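You operate a simulated robot arm through the tools that you are given. There is no shell and no other tool.

You run a simulated robot arm. Do the job below in one go: nothing can be reset, and whatever is moved stays where it is left.

## Task
Get the flow plate ready for the next test.
Fine: park the blue slide, scrape the crust off, oil the plate's middle with the dauber from the tin, then stand the ring there; tools back. Set down upright: small orange scraper, oil dauber with the purple grip, steel flow ring. A coat counts when it lies all over at full strength: go over it till it gets no stronger. What is to be rubbed or washed off counts as gone when no trace of it is left.

Only the result counts: the job must be done as asked and must still hold three seconds after the hand-in. Knocking over, shifting, dropping, spilling or breaking anything else fails it.

## Robot
A 6-joint arm with a fingered hand, fixed in place. Base frame: the origin is on the floor under the middle of its stand, x ahead of it, y to its left, z up. Readings come in mm, degrees, newtons and seconds.
With the tool pointing down near the work surface it reaches from about 300 to 800 mm from the base axis. Its first joint turns from -166.0 to 166.0 degrees. Payload 4 kg.
The TCP is the grasp point between the finger pads, 26 mm short of the fingertips. In the tool frame z runs along the fingers and y along their closing line. The gripper opens to 132 mm; its body begins 73 mm behind the TCP. The gripper is a hand of 5 fingers: y runs from the thumb to the fingers, the wrist lies at [0, 0, -239] in the tool frame, and closing takes about 1.5 s.
Orientation is that of the tool frame in the base frame, as a unit quaternion [x, y, z, w]. With the fingers straight down and closing along the base's y, the tool's x points along the base's -x, its y along +y and its z along -z.

## Interface
- The arm moves only by the tool step_arm. Its argument "deltas" is a list of rows, each a list of 3 entries, a list of its own where there are three numbers: the shift along the base's x, y, z in mm, then the turn, a rotation vector about the base's x, y, z in degrees, then the opening, from 0 (shut) to 1 (fully open). In form: [[[dx, dy, dz], [rx, ry, rz], hand], ...]. A call has 1 to 20 rows; each row is the pose to reach, as a shift and turn from the pose commanded when the call began. A row lasts 0.2 s, in which the tool goes at most 50 mm and 8.6 degrees; a call with a longer step from one row to the next is refused whole, and so is a gripper value outside its range. A pose out of reach is approached as far as the arm can. The call stops where the force on the tool passes 40 N (or 10 N more than at its start, if that is more) or the arm is blocked; 0.2 s more then pass. The fingers move at their own pace (about 45 mm/s each) and stop on an object; they squeeze with about 24 N. The grip force told is the motor's: it shows also when the fingers shut on nothing. Time passes only in rows, and 0.2 s behind the last, so rows that repeat a pose let the fingers close. The reply holds the time, the measured pose of the TCP, the force on the tool along the base axes, the opening and the grip force, in the units named above and with some noise, with the torque about the TCP (base axes, N m) and any sound that the robot's microphone picked up.
- Cameras (640 x 400 px; columns grow to the right, rows downward): "scene" is fixed at [39.4, 488.1, 1525]; the picture's right is [-0.60, -0.80, 0.00], its down [-0.51, 0.38, -0.78] and it looks along [0.62, -0.46, -0.63] (base axes); focal length 255 px, centre (320, 200). "wrist" rides on the gripper at [84, 2, -97] in the tool frame; the picture's right is [-0.02, 1.00, 0.00], its down [-0.75, -0.02, -0.66] and it looks along [-0.66, -0.01, 0.75] (tool axes); focal length 270 px, centre (320, 200). There is no depth. A picture from a camera that has moved, and an enlarged one, comes with that camera's place and axes in the base frame and with its lens. The place of the scene camera against the robot may be out by one fixed shift of up to 18 mm in any direction.
- snapshot(camera): a new picture of that camera. It takes no simulated time.
- grasp_type(shape): the hand has 5 fingers and takes this shape, open, in about a second: jaw (thumb against the fingers, like two jaws); tri (thumb and two fingers); tip (a fingertip pinch); poke (one finger out to press); point (the index stretched); flat (the hand flat); cup (the hand cupped); fist (a fist). The gripper value then closes the fingers along that shape, each until it touches; the sizes above hold for jaw. It gives what a move gives, with no picture.
- enlarge(camera, box): a new picture of the part [left, top, right, bottom] of that camera's present view, enlarged. It takes no simulated time.
- job_done(): hands the job in; it is judged then, once.

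Nothing tells you positions but the pictures and the camera data. Unless the task says otherwise, let go and move clear before handing in.

The tools are called after "Request:" as a command line: name --argument value ..., lists and objects as JSON in quotes. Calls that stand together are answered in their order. step_arm: Moves the arm, as the interface text tells. Its arguments: {"type":"object","properties":{"deltas":{"type":"array"}},"required":["deltas"]} The other tools are called the same way: grasp_type (shape) gives the hand a shape; snapshot (camera) takes a picture; enlarge (camera, box) takes an enlarged picture of a part of a camera's view; job_done () hands the job in.

At the start:

```text
t: 0.0
eef_pos: [365.3, 100.2, 1343.7]
tool_rot: [0.0, 1.0, 0.001, 0.002]
contact_force: [0.2, -0.4, 0.9]
wrist_torque: [-0.01, 0.01, 0.03]
width: 131.8
gripper_force: 0.2
shape: jaw
```

scene: 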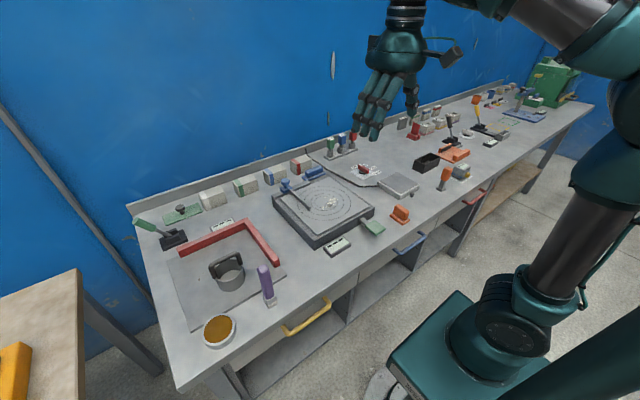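
wrist: 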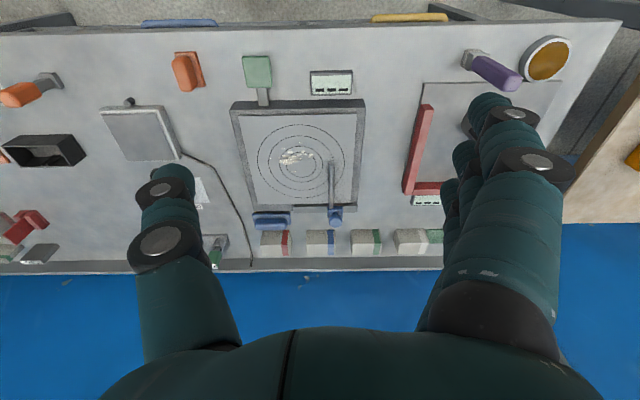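

I see a bench with a flow plate (dark frame with rings, a crust in the middle, a blue handle device), a small orange scraper, a purple-gripped dauber by an amber oil tin, and a steel ring on a mat. I will enlarge the views before moving to find everything.

Request:
enlarge --camera "scene" --box '[260, 140, 420, 260]'

Request:
enlarge --camera "scene" --box '[130, 200, 310, 360]'

Request:
enlarge --camera "scene" --box '[360, 80, 580, 220]'

Request:
enlarge --camera "wrist" --box '[160, 30, 400, 270]'

```text
3.33 times, centred on (340, 200) of scene
camera zoom: at [39.4, 488.1, 1525.0], right [-0.6, -0.8, 0.0], down [-0.51, 0.38, -0.78], along [0.62, -0.46, -0.63], focal length 850 px, centre (253, 200)
```

zoom: 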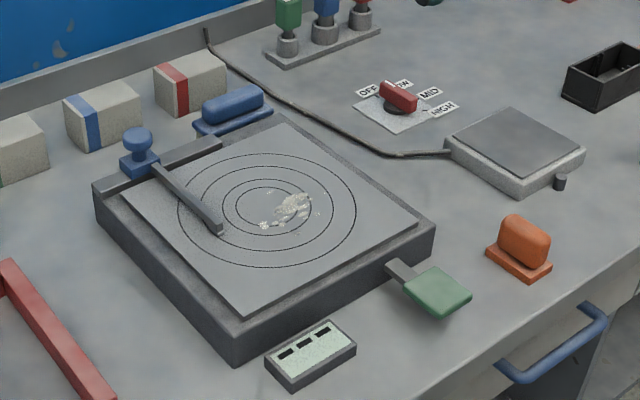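

```text
2.50 times, centred on (220, 280) of scene
camera zoom: at [39.4, 488.1, 1525.0], right [-0.6, -0.8, 0.0], down [-0.51, 0.38, -0.78], along [0.62, -0.46, -0.63], focal length 637 px, centre (570, 0)
```

zoom: 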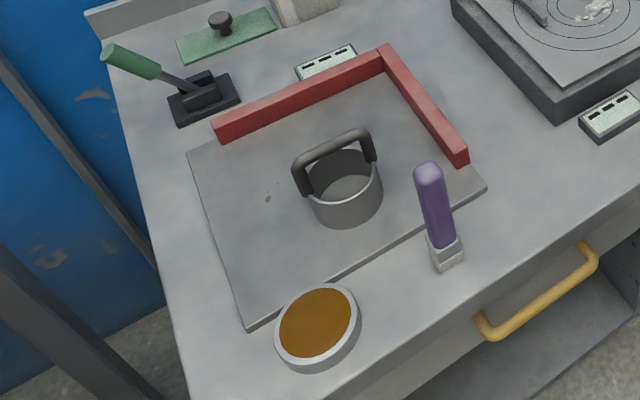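

```text
2.86 times, centred on (470, 150) of scene
camera zoom: at [39.4, 488.1, 1525.0], right [-0.6, -0.8, 0.0], down [-0.51, 0.38, -0.78], along [0.62, -0.46, -0.63], focal length 728 px, centre (-109, 343)
```

zoom: 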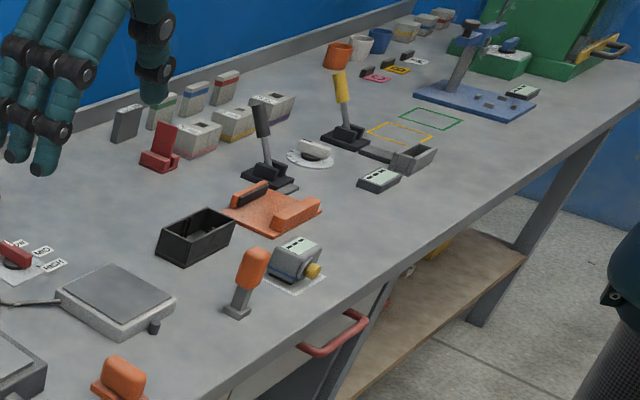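

```text
1.67 times, centred on (280, 150) of wrist
camera zoom: at [281.4, 99.5, 1440.2], right [0.02, 1.0, 0.0], down [0.75, -0.02, 0.66], along [0.66, -0.01, -0.75], focal length 450 px, centre (387, 283)
```

zoom: 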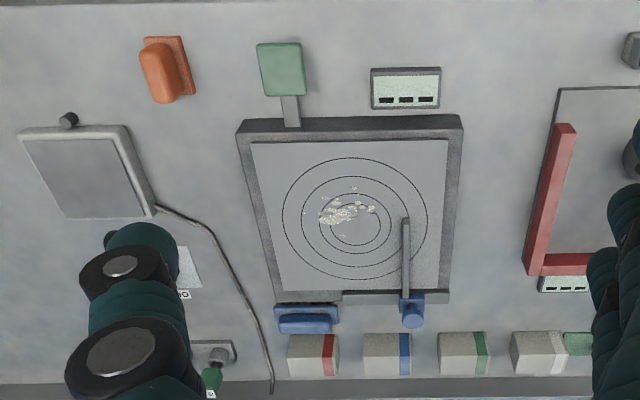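

The plate's middle works out near (600, 55) with its top around z 940. There are two orange-handled things, so I'll zoom in further to tell the scraper apart and to see the blue slide's rail.

Request:
enlarge --camera "scene" --box '[270, 150, 350, 200]'

Request:
enlarge --camera "scene" --box '[360, 195, 440, 245]'

Request:
enlarge --camera "scene" --box '[420, 145, 500, 195]'

Request:
enlarge --camera "scene" --box '[190, 235, 290, 310]'

Request:
enlarge --camera "wrist" --box '[0, 40, 160, 140]'

Request:
enlarge --camera "wrist" --box '[220, 90, 380, 250]'

```text
8.00 times, centred on (310, 175) of scene
camera zoom: at [39.4, 488.1, 1525.0], right [-0.6, -0.8, 0.0], down [-0.51, 0.38, -0.78], along [0.62, -0.46, -0.63], focal length 2039 px, centre (400, 400)
```

zoom: 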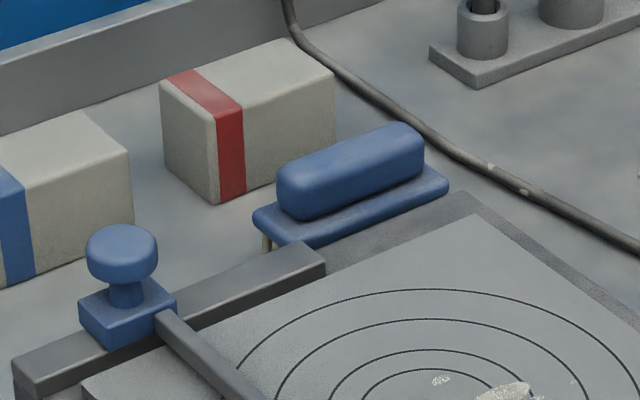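

```text
8.00 times, centred on (400, 220) of scene
camera zoom: at [39.4, 488.1, 1525.0], right [-0.6, -0.8, 0.0], down [-0.51, 0.38, -0.78], along [0.62, -0.46, -0.63], focal length 2039 px, centre (-320, 40)
```

zoom: 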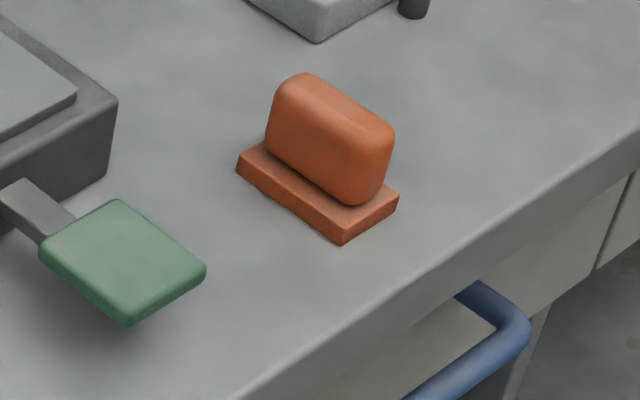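

```text
8.00 times, centred on (460, 170) of scene
camera zoom: at [39.4, 488.1, 1525.0], right [-0.6, -0.8, 0.0], down [-0.51, 0.38, -0.78], along [0.62, -0.46, -0.63], focal length 2039 px, centre (-800, 440)
```

zoom: 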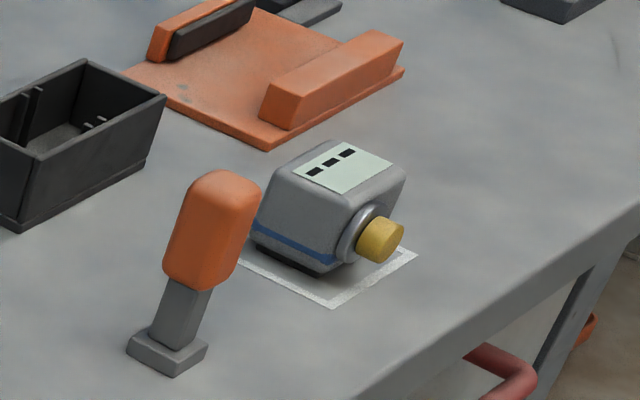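

```text
5.33 times, centred on (240, 272) of scene
camera zoom: at [39.4, 488.1, 1525.0], right [-0.6, -0.8, 0.0], down [-0.51, 0.38, -0.78], along [0.62, -0.46, -0.63], focal length 1360 px, centre (747, -187)
```

zoom: 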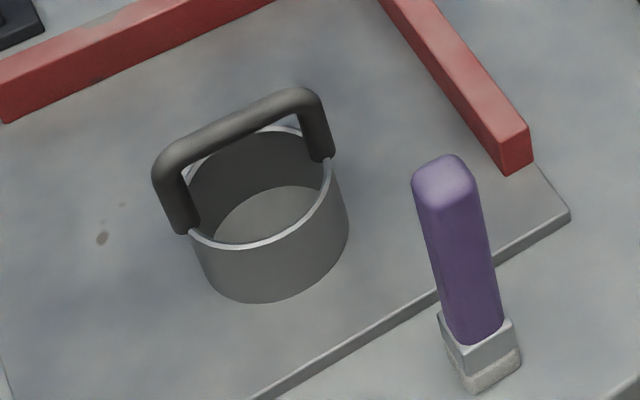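

```text
4.00 times, centred on (80, 90) of wrist
camera zoom: at [281.4, 99.5, 1440.2], right [0.02, 1.0, 0.0], down [0.75, -0.02, 0.66], along [0.66, -0.01, -0.75], focal length 1081 px, centre (1280, 640)
```

zoom: 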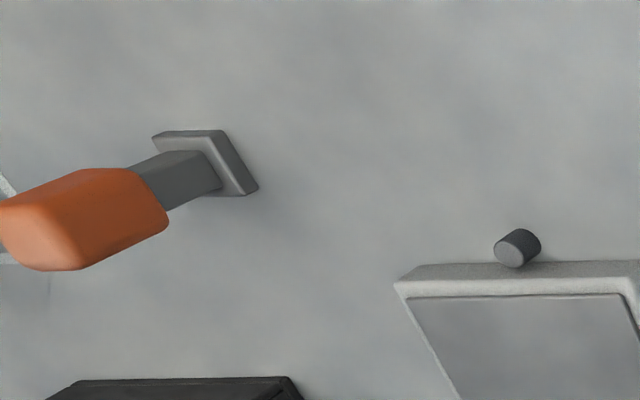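

```text
2.50 times, centred on (300, 170) of wrist
camera zoom: at [281.4, 99.5, 1440.2], right [0.02, 1.0, 0.0], down [0.75, -0.02, 0.66], along [0.66, -0.01, -0.75], focal length 676 px, centre (370, 275)
```

zoom: 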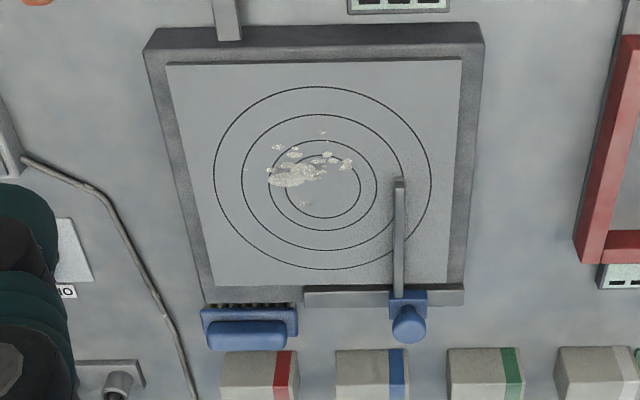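

The blue pad by the plate shows bristles, so I take it for a brush; the blue slide is the knobbed carriage on the short rail. I'll bring the wrist camera over the two orange things to compare them up close.

Request:
step_arm --deltas '[[[0, -40, -20], [0, 5, 0], 1], [[0, -80, -40], [0, 10, 0], 1], [[0, -120, -60], [0, 15, 0], 1], [[0, -160, -80], [0, 20, 0], 1], [[0, -200, -100], [0, 25, 0], 1], [[0, -240, -120], [0, 30, 0], 1], [[0, -280, -120], [0, 30, 0], 1]]'

Request:
snapshot --camera "wrist"

Request:
snapshot --camera "scene"

```text
t: 1.6
eef_pos: [363.3, -179.2, 1220.2]
tool_rot: [0.0, 0.967, 0.0, -0.256]
contact_force: [0.1, 0.1, -0.1]
wrist_torque: [0.02, 0.01, 0.01]
width: 131.8
gripper_force: 0.1
shape: jaw
```

```text
taken
camera wrist: at [338.2, -177.4, 1346.1], right [0.02, 1.0, -0.01], down [0.98, -0.02, 0.2], along [0.2, -0.01, -0.98], focal length 270 px, centre (320, 200)
```

wrist: 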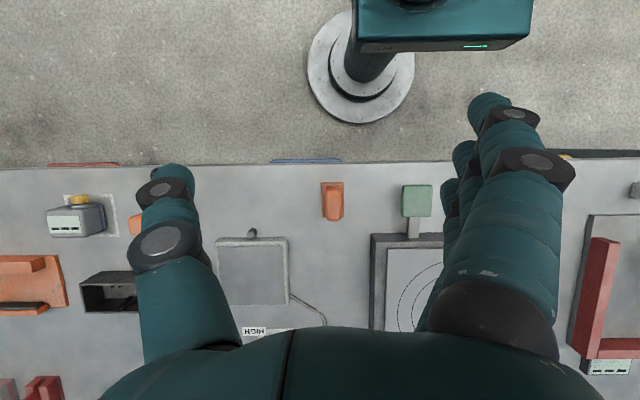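

```text
taken
```

scene: 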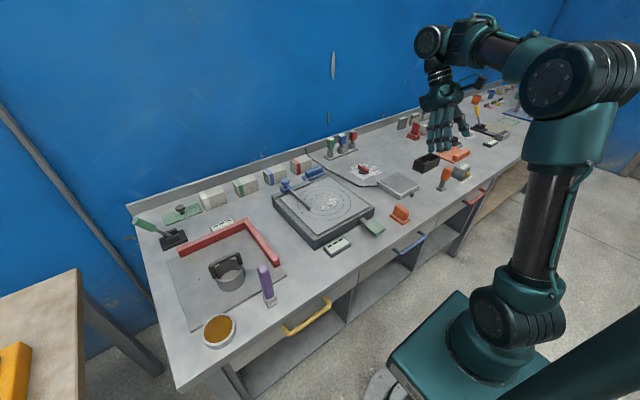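

The small orange block is near (430, -160) and the tall orange-handled tool near (460, -480). I'll move the camera closer to both.

Request:
step_arm --deltas '[[[0, -40, -30], [0, 0, 0], 1], [[0, -80, -60], [0, 0, 0], 1], [[0, -120, -90], [0, 0, 0], 1], [[0, -160, -120], [0, 0, 0], 1], [[0, -160, -120], [0, 0, 0], 1]]'

Request:
snapshot --camera "wrist"

Request:
enlarge --camera "wrist" --box '[160, 150, 320, 250]'

Request:
enlarge --camera "wrist" --box '[380, 130, 540, 230]'

```text
t: 2.8
eef_pos: [368.0, -338.9, 1100.2]
tool_rot: [-0.001, 0.966, 0.0, -0.258]
contact_force: [0.1, 0.0, -0.4]
wrist_torque: [-0.02, 0.02, 0.02]
width: 131.8
gripper_force: 0.1
shape: jaw
```

```text
taken
camera wrist: at [342.3, -338.8, 1227.0], right [0.02, 1.0, -0.01], down [0.98, -0.02, 0.2], along [0.19, -0.01, -0.98], focal length 270 px, centre (320, 200)
```

wrist: 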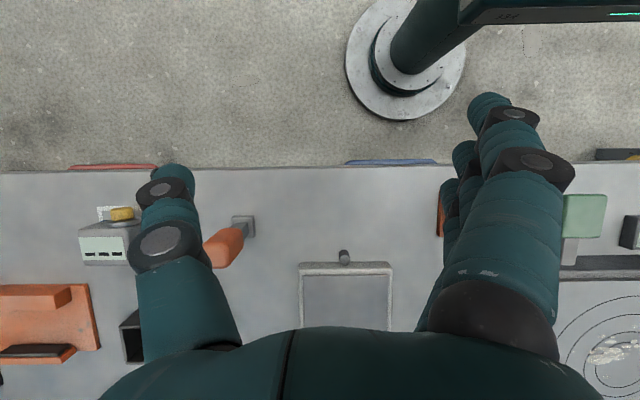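

```text
4.00 times, centred on (240, 200) of wrist
camera zoom: at [342.3, -338.8, 1227.0], right [0.02, 1.0, -0.01], down [0.98, -0.02, 0.2], along [0.19, -0.01, -0.98], focal length 1081 px, centre (640, 200)
```

zoom: 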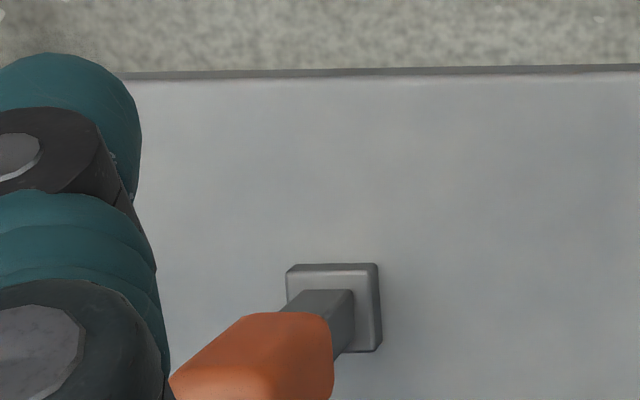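

```text
4.00 times, centred on (460, 180) of wrist
camera zoom: at [342.3, -338.8, 1227.0], right [0.02, 1.0, -0.01], down [0.98, -0.02, 0.2], along [0.19, -0.01, -0.98], focal length 1081 px, centre (-240, 280)
```

zoom: 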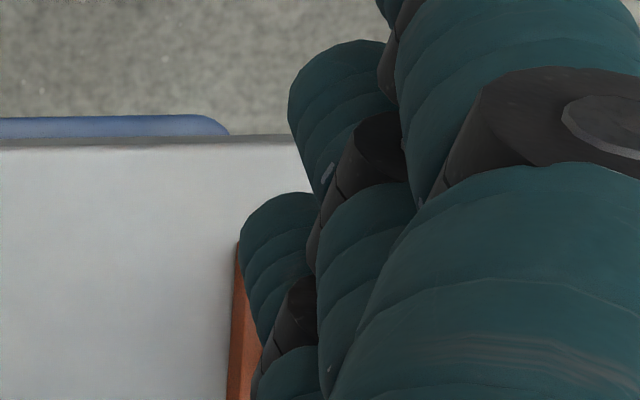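

The tall one has a small square steel foot on a tilted shaft; the squat one is orange all over. I'll get closer, lower views of both from the side before choosing.

Request:
enlarge --camera "scene" --box '[385, 200, 417, 220]'

Request:
enlarge --camera "scene" --box '[430, 162, 462, 194]'

Request:
step_arm --deltas '[[[-20, -20, -20], [0, -7, 0], 1], [[-40, -40, -40], [0, -14, 0], 1], [[-50, -60, -60], [0, -21, 0], 1], [[-60, -80, -70], [0, -28, 0], 1], [[-60, -80, -70], [0, -28, 0], 1]]'

Request:
snapshot --camera "wrist"

```text
16.00 times, centred on (401, 210) of scene
camera zoom: at [39.4, 488.1, 1525.0], right [-0.6, -0.8, 0.0], down [-0.51, 0.38, -0.78], along [0.62, -0.46, -0.63], focal length 4079 px, centre (-976, 40)
```

zoom: 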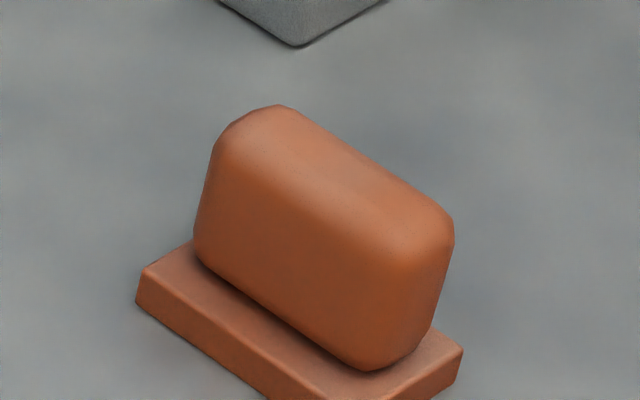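

```text
12.50 times, centred on (446, 178) of scene
camera zoom: at [39.4, 488.1, 1525.0], right [-0.6, -0.8, 0.0], down [-0.51, 0.38, -0.78], along [0.62, -0.46, -0.63], focal length 3186 px, centre (-1255, 475)
```

zoom: 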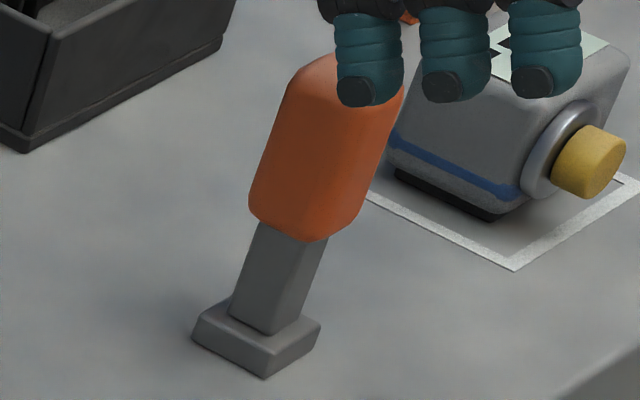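

```text
t: 4.0
eef_pos: [354.4, -488.3, 1119.4]
tool_rot: [0.0, 1.0, 0.003, -0.018]
contact_force: [-0.2, -0.2, -0.2]
wrist_torque: [-0.03, -0.03, 0.02]
width: 131.9
gripper_force: 0.0
shape: jaw
out of reach, approached as far as the arm can: row 1, 2, 3, 4, 5
```

```text
taken
camera wrist: at [274.7, -486.9, 1218.7], right [0.02, 1.0, 0.0], down [0.78, -0.02, 0.63], along [0.63, -0.01, -0.78], focal length 270 px, centre (320, 200)
```

wrist: 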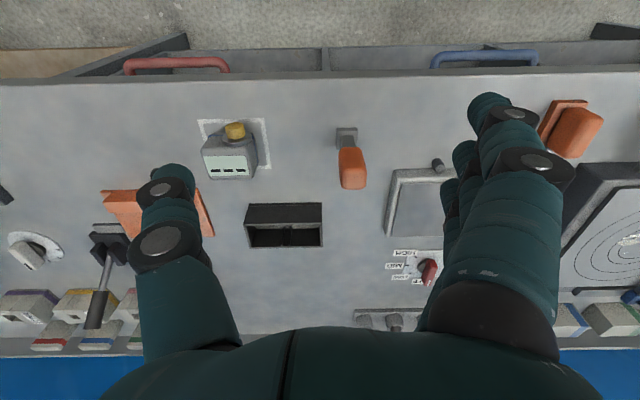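

Read against the scene camera's perspective, both orange things stand vertical. The tall one looks like a tamper from another station. The squat one is orange all over, small and right beside the plate, so I take it as the scraper. Next I'll go over the plate for closer views of it and the slide.

Request:
step_arm --deltas '[[[0, 40, 20], [0, 0, 0], 1], [[0, 80, 40], [0, 0, 0], 1], [[0, 120, 60], [0, 0, 0], 1], [[0, 160, 80], [0, 0, 0], 1]]'

```text
t: 5.0
eef_pos: [352.9, -324.2, 1199.8]
tool_rot: [0.001, 1.0, 0.004, -0.019]
contact_force: [0.5, -0.3, -0.2]
wrist_torque: [-0.01, 0.01, 0.01]
width: 132.0
gripper_force: 0.0
shape: jaw
out of reach, approached as far as the arm can: row 1, 2, 3
```

Clear of the reach limit now, at (353, -324, 1200). I continue toward the plate.

Request:
step_arm --deltas '[[[0, 45, 0], [0, 0, 0], 1], [[0, 90, 0], [0, 0, 0], 1], [[0, 135, 0], [0, 0, 0], 1], [[0, 180, 0], [0, 0, 0], 1], [[0, 225, 0], [0, 0, 0], 1], [[0, 270, -10], [0, 0, 0], 1], [[0, 310, -20], [0, 0, 0], 1], [[0, 340, -30], [0, 0, 0], 1], [[0, 340, -30], [0, 0, 0], 1]]'

Request:
snapshot --camera "wrist"

Request:
enlarge --camera "wrist" --box '[220, 120, 420, 320]'

```text
t: 7.0
eef_pos: [371.4, 34.3, 1203.4]
tool_rot: [0.001, 0.999, 0.03, -0.026]
contact_force: [-0.2, -0.9, 0.0]
wrist_torque: [-0.01, 0.01, -0.01]
width: 132.0
gripper_force: 0.1
shape: jaw
out of reach, approached as far as the arm can: row 1, 2, 3, 4, 5, 6, 7, 8
```

```text
taken
camera wrist: at [293.1, 29.1, 1303.9], right [0.02, 1.0, 0.06], down [0.79, -0.05, 0.62], along [0.62, 0.03, -0.79], focal length 270 px, centre (320, 200)
```

wrist: 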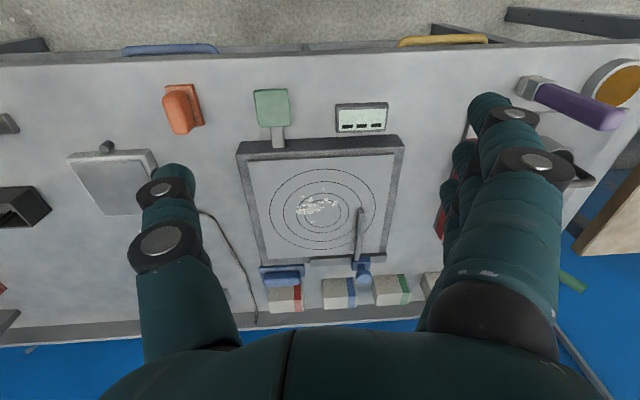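

```text
2.00 times, centred on (320, 220) of wrist
camera zoom: at [293.1, 29.1, 1303.9], right [0.02, 1.0, 0.06], down [0.79, -0.05, 0.62], along [0.62, 0.03, -0.79], focal length 541 px, centre (320, 160)
```

zoom: 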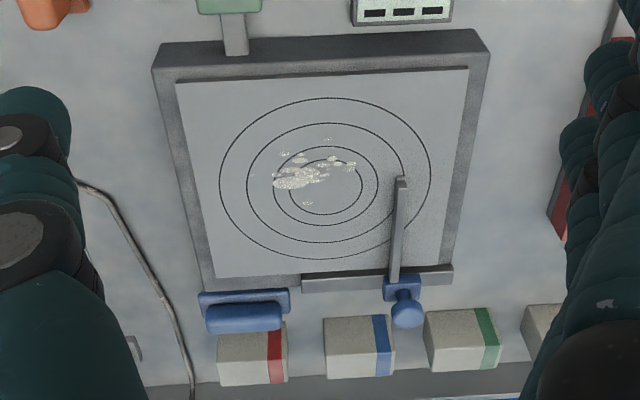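

The arm twisted a little near its inner reach limit, so I'll move farther out, straighten the tool and come down over the plate for a clearer look.

Request:
step_arm --deltas '[[[30, 5, -10], [-1.7, -1.5, 0], 1], [[60, 10, -30], [-3.4, -3.0, 0], 1], [[90, 15, -60], [-3.4, -3.0, 0], 1], [[110, 20, -90], [-3.4, -3.0, 0], 1], [[110, 20, -90], [-3.4, -3.0, 0], 1]]'

Request:
snapshot --camera "wrist"

Request:
enlarge --camera "wrist" --box '[200, 60, 440, 210]'

Request:
snapshot --camera "scene"

```text
t: 8.2
eef_pos: [464.9, 32.9, 1081.6]
tool_rot: [0.001, 0.999, -0.03, 0.01]
contact_force: [-0.1, 0.2, -0.6]
wrist_torque: [-0.01, -0.02, -0.01]
width: 132.1
gripper_force: 0.1
shape: jaw
```

```text
taken
camera wrist: at [378.7, 38.9, 1176.0], right [0.02, 1.0, -0.06], down [0.74, 0.02, 0.67], along [0.67, -0.06, -0.74], focal length 270 px, centre (320, 200)
```

wrist: 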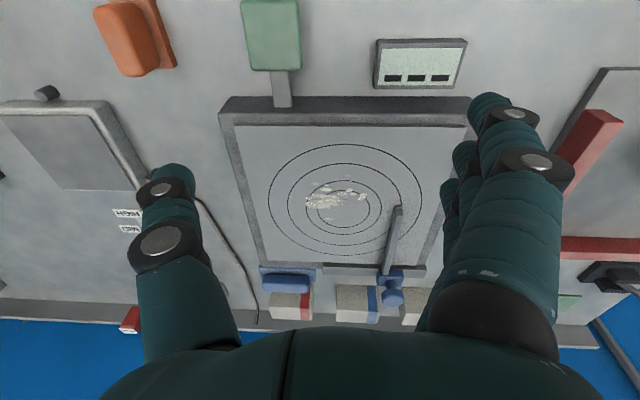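

```text
2.67 times, centred on (320, 135) of wrist
camera zoom: at [378.7, 38.9, 1176.0], right [0.02, 1.0, -0.06], down [0.74, 0.02, 0.67], along [0.67, -0.06, -0.74], focal length 721 px, centre (320, 373)
```

zoom: 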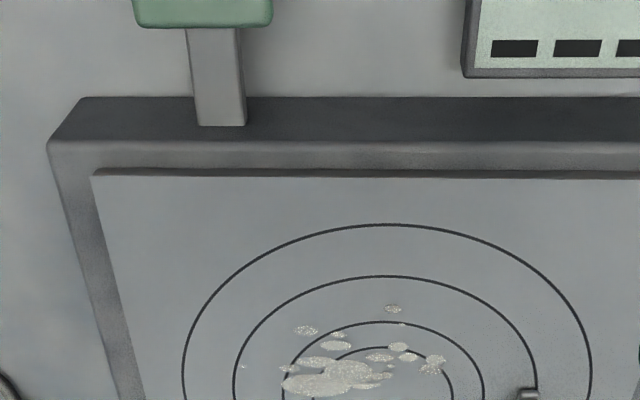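

```text
taken
```

scene: 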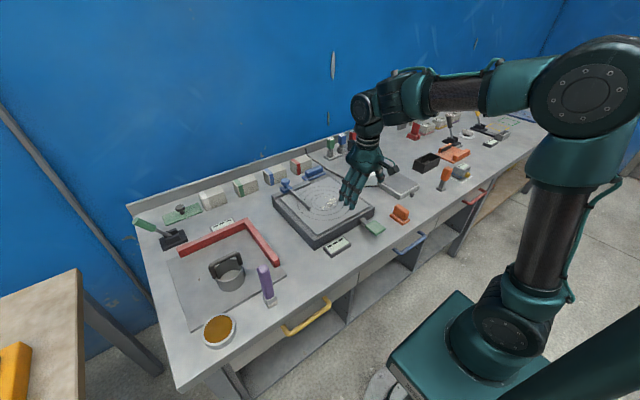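

Plate centre estimates agree at about (600, 45-55). I'll level the tool and move over toward the back rail to see the slide closely.

Request:
step_arm --deltas '[[[30, 10, 0], [3.4, 1.1, 0], 1], [[60, 20, 0], [3.4, 1.1, 0], 1], [[90, 30, -10], [3.4, 1.1, 0], 1], [[90, 30, -10], [3.4, 1.1, 0], 1]]'

Request:
snapshot --camera "wrist"

Request:
enlarge --camera "wrist" --box '[240, 140, 440, 280]'

```text
t: 9.2
eef_pos: [554.5, 63.2, 1071.4]
tool_rot: [0.001, 1.0, 0.0, -0.001]
contact_force: [0.2, 0.3, 0.5]
wrist_torque: [0.03, -0.01, -0.01]
width: 131.9
gripper_force: 0.3
shape: jaw
```

```text
taken
camera wrist: at [471.6, 64.2, 1168.8], right [0.02, 1.0, 0.0], down [0.75, -0.02, 0.66], along [0.66, -0.01, -0.75], focal length 270 px, centre (320, 200)
```

wrist: 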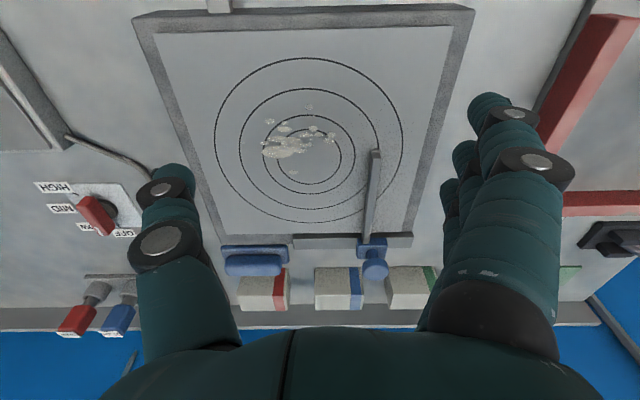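

```text
2.86 times, centred on (340, 210) of wrist
camera zoom: at [471.6, 64.2, 1168.8], right [0.02, 1.0, 0.0], down [0.75, -0.02, 0.66], along [0.66, -0.01, -0.75], focal length 772 px, centre (263, 171)
```

zoom: 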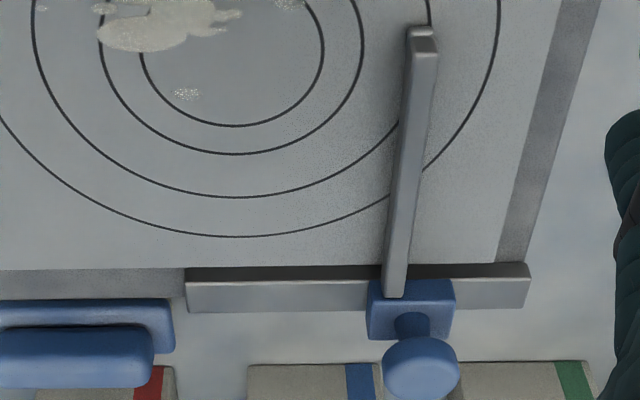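

The plate top comes out near z 916 with its centre around (626, 53). The slide's knob is near (762, 128, 972), on a rail running to about y 187 on the left. I'll move toward the knob at height.

Request:
step_arm --deltas '[[[40, 15, 0], [0, 0, 0], 1], [[80, 30, 0], [0, 0, 0], 1], [[120, 45, 0], [0, 0, 0], 1], [[150, 60, 0], [0, 0, 0], 1], [[150, 65, -10], [0, 0, 0], 1], [[150, 65, -10], [0, 0, 0], 1]]'

Request:
snapshot --camera "wrist"

Request:
snapshot --camera "scene"

```text
t: 10.6
eef_pos: [704.9, 125.8, 1061.6]
tool_rot: [0.002, 1.0, 0.0, 0.0]
contact_force: [-0.2, 0.3, 0.4]
wrist_torque: [0.0, 0.03, -0.03]
width: 132.0
gripper_force: 0.1
shape: jaw
```

```text
taken
camera wrist: at [620.3, 126.4, 1158.8], right [0.02, 1.0, 0.0], down [0.75, -0.02, 0.66], along [0.66, -0.01, -0.75], focal length 270 px, centre (320, 200)
```

wrist: 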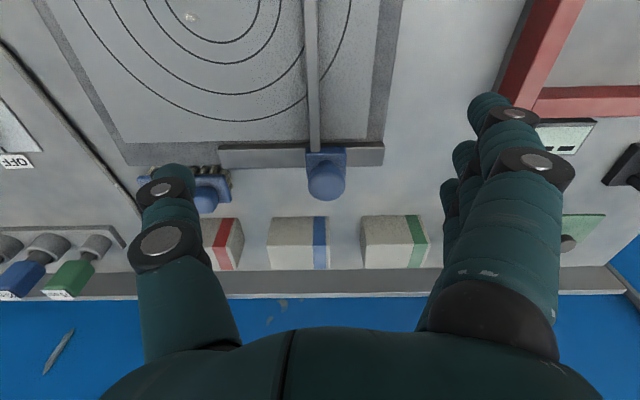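

```text
taken
```

scene: 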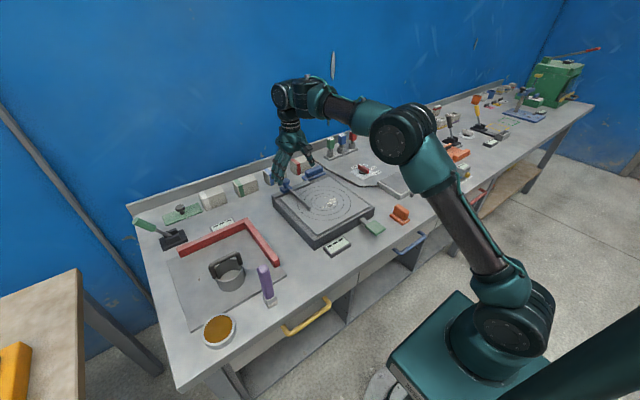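

The knob triangulates to about (766, 130, 970). I'll go directly above it and down so the pads are level with the knob head.

Request:
step_arm --deltas '[[[30, 2, 0], [0, 0, 0], 1], [[61, 2, -10], [0, 0, 0], 1], [[61, 2, -40], [0, 0, 0], 1], [[61, 2, -70], [0, 0, 0], 1], [[61, 2, -85], [0, 0, 0], 1], [[61, 2, -85], [0, 0, 0], 1]]'

Request:
snapshot --camera "wrist"

Request:
enlarge --camera "scene" --box '[250, 120, 350, 200]'

```text
t: 12.0
eef_pos: [763.4, 128.6, 975.1]
tool_rot: [0.0, 1.0, 0.0, 0.0]
contact_force: [-0.4, 0.0, -0.7]
wrist_torque: [0.0, 0.0, 0.02]
width: 131.9
gripper_force: 0.1
shape: jaw
```

```text
taken
camera wrist: at [680.4, 129.4, 1073.0], right [0.02, 1.0, 0.0], down [0.75, -0.02, 0.66], along [0.66, -0.01, -0.75], focal length 270 px, centre (320, 200)
```

wrist: 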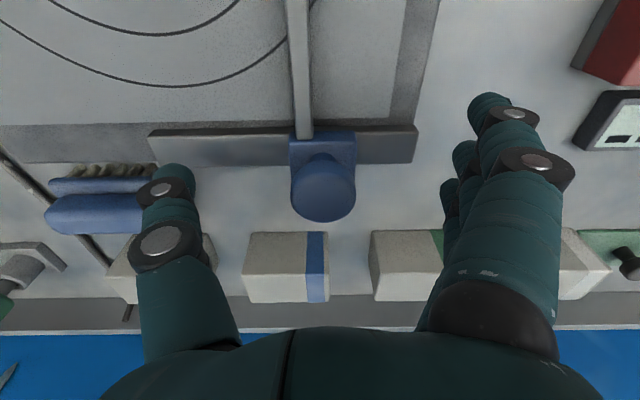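

```text
5.00 times, centred on (300, 160) of scene
camera zoom: at [39.4, 488.1, 1525.0], right [-0.6, -0.8, 0.0], down [-0.51, 0.38, -0.78], along [0.62, -0.46, -0.63], focal length 1275 px, centre (420, 400)
```

zoom: 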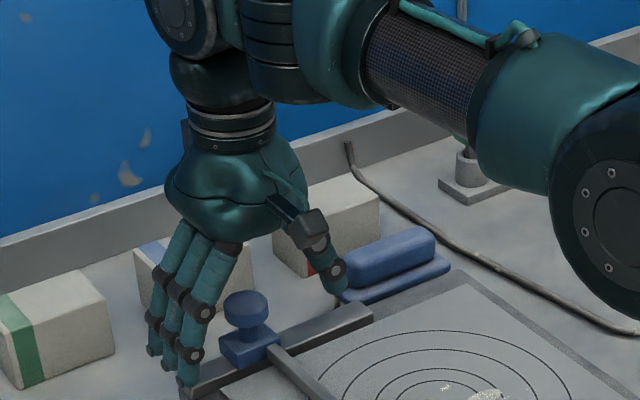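

The knob sits centred between thumb and fingers. I'll lower a few millimetres more and close on it.

Request:
step_arm --deltas '[[[2, 1, -8], [0, 0, 0], 1], [[2, 1, -8], [0, 0, 0], 0.5], [[2, 1, -8], [0, 0, 0], 0.3], [[2, 1, -8], [0, 0, 0], 0.0], [[2, 1, -8], [0, 0, 0], 0.0], [[2, 1, -8], [0, 0, 0], 0.0], [[2, 1, -8], [0, 0, 0], 0.0], [[2, 1, -8], [0, 0, 0], 0.0]]'

Request:
snapshot --camera "wrist"

Request:
enlarge --camera "scene" --box '[250, 120, 350, 200]'

```text
t: 13.8
eef_pos: [767.5, 129.6, 968.9]
tool_rot: [0.0, 1.0, 0.0, 0.001]
contact_force: [1.2, 0.6, -0.3]
wrist_torque: [0.0, 0.0, 0.0]
width: 12.2
gripper_force: 0.1
shape: jaw
```

```text
taken
camera wrist: at [683.0, 130.7, 1065.0], right [0.02, 1.0, 0.0], down [0.75, -0.02, 0.66], along [0.66, -0.01, -0.75], focal length 270 px, centre (320, 200)
```

wrist: 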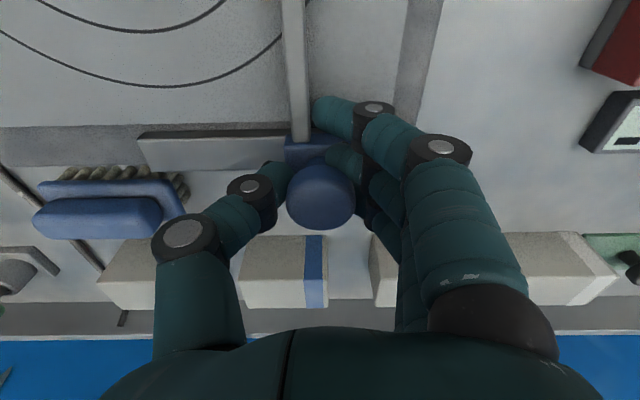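

```text
5.00 times, centred on (300, 160) of scene
camera zoom: at [39.4, 488.1, 1525.0], right [-0.6, -0.8, 0.0], down [-0.51, 0.38, -0.78], along [0.62, -0.46, -0.63], focal length 1275 px, centre (420, 400)
```

zoom: 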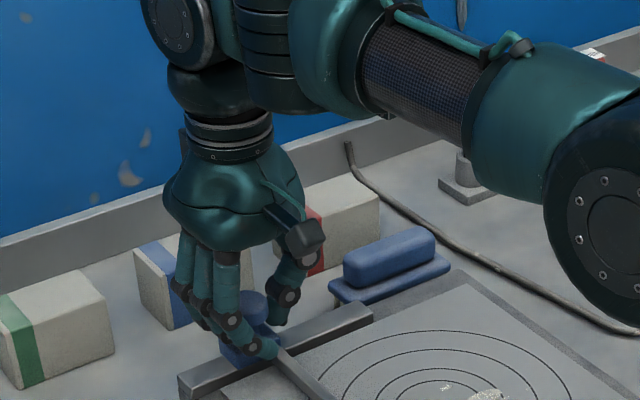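

The fingers are curling in around the knob's stem below the head. I'll let them finish closing.

Request:
step_arm --deltas '[[[0, 0, 0], [0, 0, 0], 0.0], [[0, 0, 0], [0, 0, 0], 0.0], [[0, 0, 0], [0, 0, 0], 0.0]]'

Request:
snapshot --camera "wrist"

```text
t: 14.6
eef_pos: [768.0, 129.6, 967.3]
tool_rot: [0.0, 1.0, 0.0, -0.001]
contact_force: [-0.6, -0.9, -11.3]
wrist_torque: [0.1, 0.02, 0.01]
width: 5.7
gripper_force: 23.4
shape: jaw
```

```text
taken
camera wrist: at [683.1, 130.6, 1064.1], right [0.02, 1.0, 0.0], down [0.75, -0.02, 0.66], along [0.66, -0.01, -0.75], focal length 270 px, centre (320, 200)
```

wrist: 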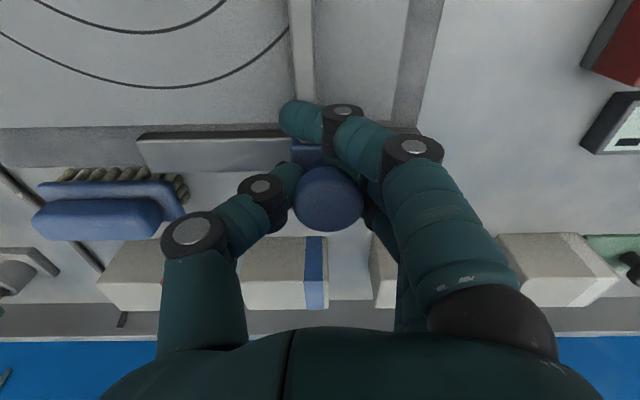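

The grip holds at 23 N with the knob between the fingers. Now I'll slide it gently in +y, toward the rail's left end.

Request:
step_arm --deltas '[[[0, 5, 0], [0, 0, 0], 0.0], [[0, 10, 0], [0, 0, 0], 0.0], [[0, 15, 0], [0, 0, 0], 0.0], [[0, 20, 0], [0, 0, 0], 0.0], [[0, 20, 0], [0, 0, 0], 0.0]]'

Request:
snapshot --camera "wrist"

```text
t: 15.8
eef_pos: [768.8, 150.3, 967.7]
tool_rot: [0.0, 1.0, 0.0, -0.002]
contact_force: [-32.4, -1.5, -18.1]
wrist_torque: [0.01, 0.24, -0.01]
width: 5.3
gripper_force: 24.2
shape: jaw
```

```text
taken
camera wrist: at [684.9, 151.0, 1064.4], right [0.02, 1.0, 0.0], down [0.76, -0.02, 0.65], along [0.65, -0.01, -0.76], focal length 270 px, centre (320, 200)
```

wrist: 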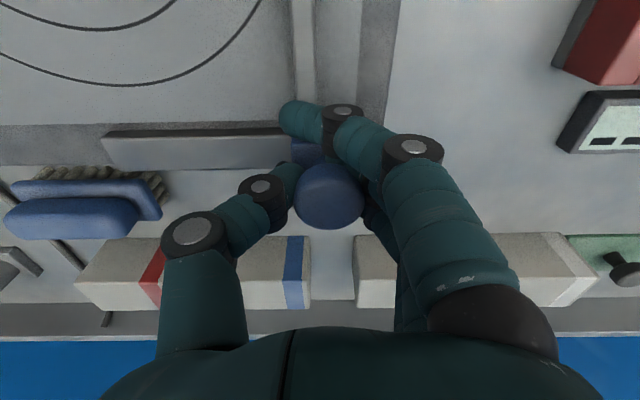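

The slide moves with the hand, though there is about 32 N of side load in x. I'll ease x back a touch and keep sliding.

Request:
step_arm --deltas '[[[-1, 0, 0], [0, 0, 0], 0.0], [[-2, 0, 0], [0, 0, 0], 0.0]]'

```text
t: 16.4
eef_pos: [768.2, 149.7, 968.2]
tool_rot: [0.001, 1.0, 0.001, 0.001]
contact_force: [-6.7, 0.7, -24.1]
wrist_torque: [0.02, 0.06, -0.05]
width: 4.9
gripper_force: 23.7
shape: jaw
```

Request:
step_arm --deltas '[[[0, 4, 0], [0, 0, 0], 0.0], [[0, 8, 0], [0, 0, 0], 0.0], [[0, 12, 0], [0, 0, 0], 0.0], [[0, 12, 0], [0, 0, 0], 0.0]]'

Request:
snapshot --camera "wrist"

Request:
enlarge --camera "scene" --box '[250, 130, 350, 210]'

```text
t: 17.4
eef_pos: [767.0, 163.4, 968.3]
tool_rot: [0.001, 1.0, 0.0, 0.0]
contact_force: [6.5, -0.9, -24.7]
wrist_torque: [-0.05, -0.04, -0.13]
width: 4.6
gripper_force: 23.9
shape: jaw
```

```text
taken
camera wrist: at [682.9, 163.0, 1064.6], right [0.02, 1.0, 0.0], down [0.75, -0.02, 0.66], along [0.66, -0.01, -0.75], focal length 270 px, centre (320, 200)
```

wrist: 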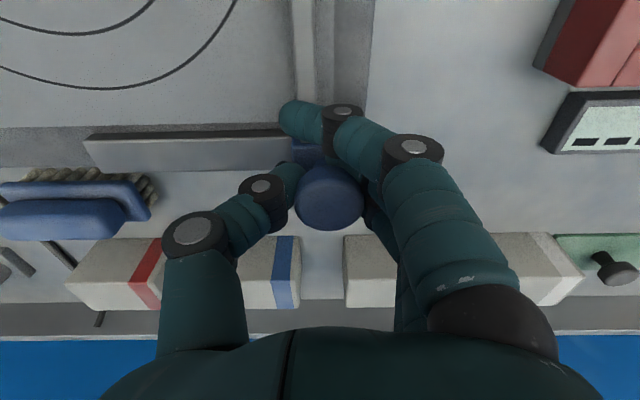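

```text
5.00 times, centred on (300, 170) of scene
camera zoom: at [39.4, 488.1, 1525.0], right [-0.6, -0.8, 0.0], down [-0.51, 0.38, -0.78], along [0.62, -0.46, -0.63], focal length 1275 px, centre (420, 350)
```

zoom: 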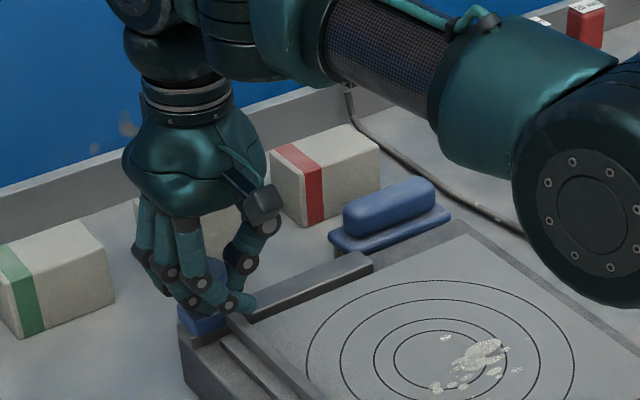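

The carriage is nearly at the rail's end. I'll nudge on until it stops.

Request:
step_arm --deltas '[[[0, 2, 0], [0, 0, 0], 0.0], [[0, 4, 0], [0, 0, 0], 0.0], [[0, 6, 0], [0, 0, 0], 0.0], [[0, 8, 0], [0, 0, 0], 0.0], [[0, 8, 0], [0, 0, 0], 0.0]]'

Request:
snapshot --camera "wrist"

```text
t: 18.6
eef_pos: [766.7, 172.2, 967.9]
tool_rot: [-0.001, 1.0, 0.001, 0.0]
contact_force: [6.3, -0.3, -14.8]
wrist_torque: [0.05, -0.1, -0.09]
width: 4.4
gripper_force: 23.9
shape: jaw
```

```text
taken
camera wrist: at [682.9, 172.1, 1064.0], right [0.02, 1.0, 0.0], down [0.75, -0.02, 0.66], along [0.66, -0.01, -0.75], focal length 270 px, centre (320, 200)
```

wrist: 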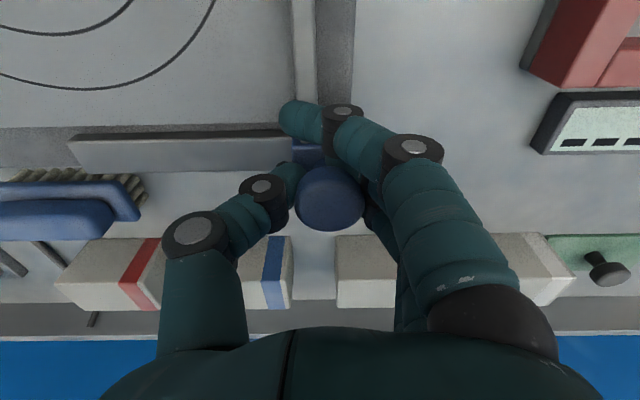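

Request:
enlarge --camera "scene" --box '[265, 155, 325, 205]'

```text
8.00 times, centred on (295, 180) of scene
camera zoom: at [39.4, 488.1, 1525.0], right [-0.6, -0.8, 0.0], down [-0.51, 0.38, -0.78], along [0.62, -0.46, -0.63], focal length 2039 px, centre (520, 360)
```

zoom: 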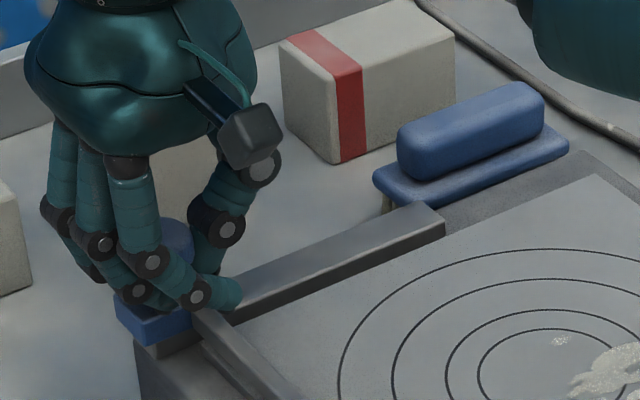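

Request:
step_arm --deltas '[[[0, 1, 0], [0, 0, 0], 0.0], [[0, 2, 0], [0, 0, 0], 0.0], [[0, 3, 0], [0, 0, 0], 0.0], [[0, 4, 0], [0, 0, 0], 0.0], [[0, 4, 0], [0, 0, 0], 0.0]]'

Request:
enlarge --camera "scene" --box '[265, 155, 325, 205]'

Request:
snapshot --camera "wrist"

```text
t: 19.8
eef_pos: [766.5, 173.4, 967.5]
tool_rot: [0.001, 1.0, 0.0, -0.001]
contact_force: [5.8, -0.8, -18.5]
wrist_torque: [0.03, -0.05, -0.14]
width: 4.5
gripper_force: 24.2
shape: jaw
```

```text
8.00 times, centred on (295, 180) of scene
camera zoom: at [39.4, 488.1, 1525.0], right [-0.6, -0.8, 0.0], down [-0.51, 0.38, -0.78], along [0.62, -0.46, -0.63], focal length 2039 px, centre (520, 360)
```

zoom: 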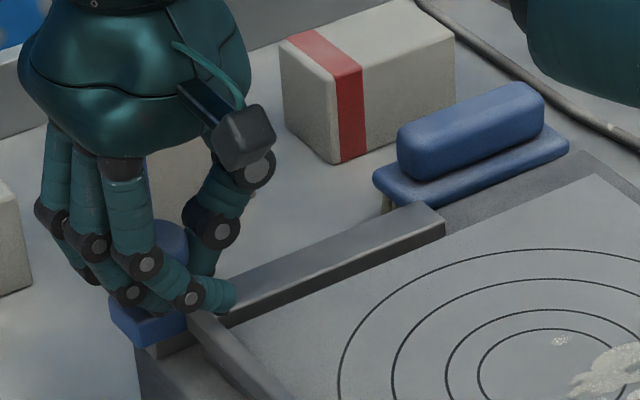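

```text
taken
camera wrist: at [683.0, 175.0, 1064.3], right [0.02, 1.0, 0.0], down [0.75, -0.02, 0.66], along [0.66, -0.01, -0.75], focal length 270 px, centre (320, 200)
```

wrist: 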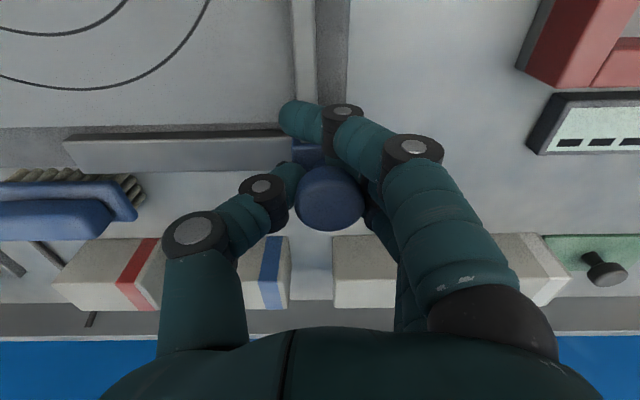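

It still slides without resistance. I'll let go here, rise and see where the carriage sits relative to the rail's end.

Request:
step_arm --deltas '[[[0, 0, 0], [0, 0, 0], 0.4], [[0, 0, 0], [0, 0, 0], 0.8], [[0, 0, 0], [0, 0, 0], 1], [[0, 0, 0], [0, 0, 0], 1], [[0, 0, 0], [0, 0, 0], 1], [[0, 0, 0], [0, 0, 0], 1], [[0, 0, 0], [0, 0, 0], 1], [[0, 0, 0], [0, 0, 0], 1], [[0, 0, 30], [0, 0, 0], 1], [[0, 0, 60], [0, 0, 0], 1], [[-40, 0, 80], [0, 0, 0], 1], [[-60, 0, 90], [0, 0, 0], 1], [[-60, 0, 90], [0, 0, 0], 1]]'

Request:
snapshot --camera "wrist"

Request:
enlarge --camera "wrist" --box '[180, 80, 420, 230]'

Request:
enlarge --camera "scene" --box '[265, 155, 325, 205]'

```text
t: 22.6
eef_pos: [707.1, 174.6, 1057.1]
tool_rot: [0.0, 1.0, 0.0, 0.001]
contact_force: [-1.1, 0.2, 0.3]
wrist_torque: [0.01, 0.02, 0.0]
width: 131.9
gripper_force: 0.1
shape: jaw
```

```text
taken
camera wrist: at [621.9, 175.1, 1153.6], right [0.02, 1.0, 0.0], down [0.75, -0.02, 0.66], along [0.66, -0.01, -0.75], focal length 270 px, centre (320, 200)
```

wrist: 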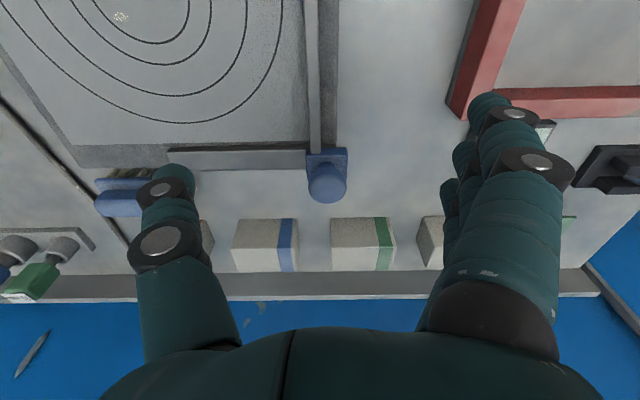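

```text
2.67 times, centred on (300, 155) of wrist
camera zoom: at [621.9, 175.1, 1153.6], right [0.02, 1.0, 0.0], down [0.75, -0.02, 0.66], along [0.66, -0.01, -0.75], focal length 721 px, centre (373, 320)
```

zoom: 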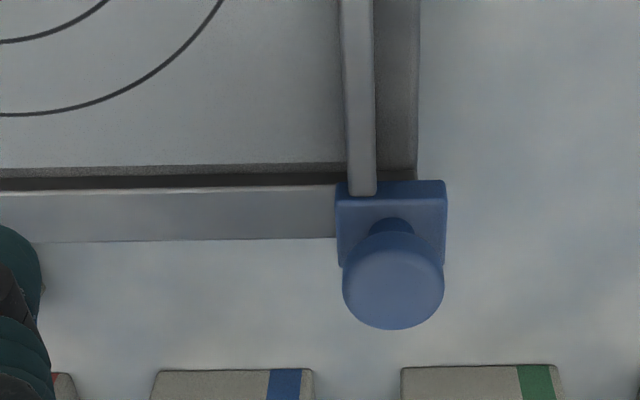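

```text
8.00 times, centred on (295, 180) of scene
camera zoom: at [39.4, 488.1, 1525.0], right [-0.6, -0.8, 0.0], down [-0.51, 0.38, -0.78], along [0.62, -0.46, -0.63], focal length 2039 px, centre (520, 360)
```

zoom: 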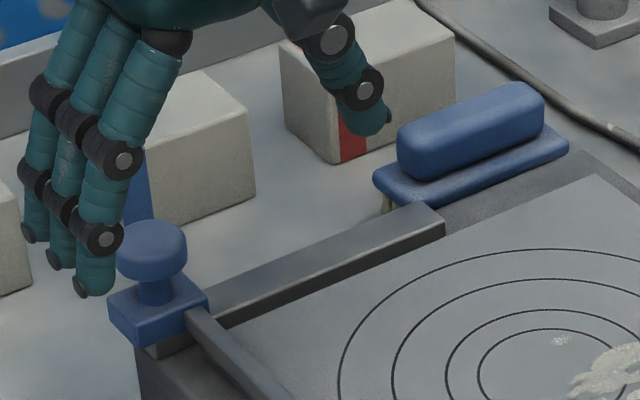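

The carriage covers the rail's end and overhangs it a little, and I felt no stop. I'll grip the knob again and push on gently to find out whether there is an end stop.

Request:
step_arm --deltas '[[[40, 2, -20], [0, 0, 0], 1], [[60, 3, -40], [0, 0, 0], 1], [[60, 3, -70], [0, 0, 0], 1], [[60, 3, -90], [0, 0, 0], 1], [[60, 3, -90], [0, 0, 0], 0.5], [[60, 3, -90], [0, 0, 0], 0.2], [[60, 3, -90], [0, 0, 0], 0.0], [[60, 3, -90], [0, 0, 0], 0.0], [[60, 3, -90], [0, 0, 0], 0.0], [[60, 3, -90], [0, 0, 0], 0.0], [[60, 3, -90], [0, 0, 0], 0.0], [[60, 3, -90], [0, 0, 0], 0.0], [[60, 3, -90], [0, 0, 0], 0.0], [[60, 3, -90], [0, 0, 0], 0.0]]'

Request:
step_arm --deltas '[[[0, 2, 0], [0, 0, 0], 0.0], [[0, 4, 0], [0, 0, 0], 0.0], [[0, 6, 0], [0, 0, 0], 0.0], [[0, 8, 0], [0, 0, 0], 0.0], [[0, 8, 0], [0, 0, 0], 0.0]]'

Request:
snapshot --camera "wrist"

```text
t: 25.6
eef_pos: [764.6, 174.2, 969.7]
tool_rot: [0.0, 1.0, 0.0, -0.001]
contact_force: [-2.0, -0.5, -10.0]
wrist_torque: [0.0, 0.03, 0.02]
width: 6.8
gripper_force: 23.7
shape: jaw
```

```text
t: 26.8
eef_pos: [766.0, 183.9, 968.8]
tool_rot: [0.001, 1.0, 0.0, -0.001]
contact_force: [-18.6, -14.0, -3.5]
wrist_torque: [-0.19, 0.15, 0.06]
width: 6.6
gripper_force: 24.1
shape: jaw
```

```text
taken
camera wrist: at [682.6, 184.9, 1065.1], right [0.02, 1.0, 0.0], down [0.75, -0.02, 0.66], along [0.66, -0.01, -0.75], focal length 270 px, centre (320, 200)
```

wrist: 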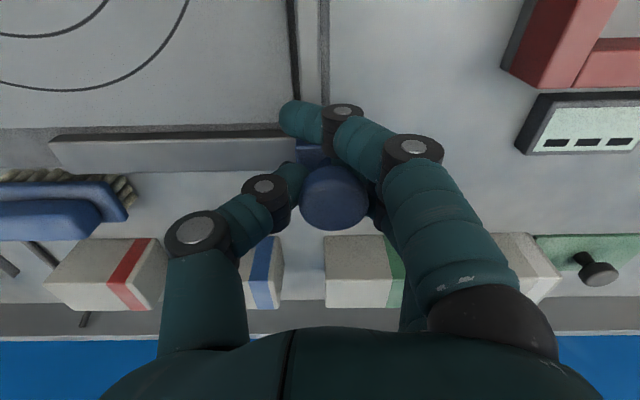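

Now about 14 N pushes back along y, which looks like the end stop. A little more to confirm.

Request:
step_arm --deltas '[[[-1, 1, 0], [0, 0, 0], 0.0], [[-1, 2, 0], [0, 0, 0], 0.0], [[-1, 2, 0], [0, 0, 0], 0.0]]'

Request:
snapshot --camera "wrist"

```text
t: 27.6
eef_pos: [766.2, 185.6, 968.0]
tool_rot: [0.001, 1.0, 0.001, 0.0]
contact_force: [-5.3, -19.3, -4.0]
wrist_torque: [-0.27, 0.04, 0.01]
width: 7.0
gripper_force: 24.5
shape: jaw
```

```text
taken
camera wrist: at [681.8, 186.6, 1064.9], right [0.02, 1.0, 0.0], down [0.75, -0.02, 0.66], along [0.66, -0.01, -0.75], focal length 270 px, centre (320, 200)
```

wrist: 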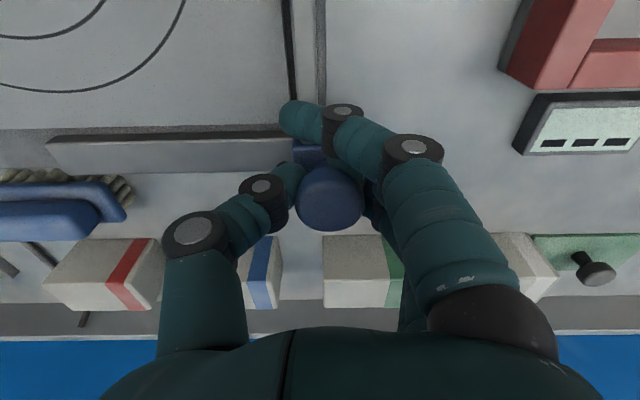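

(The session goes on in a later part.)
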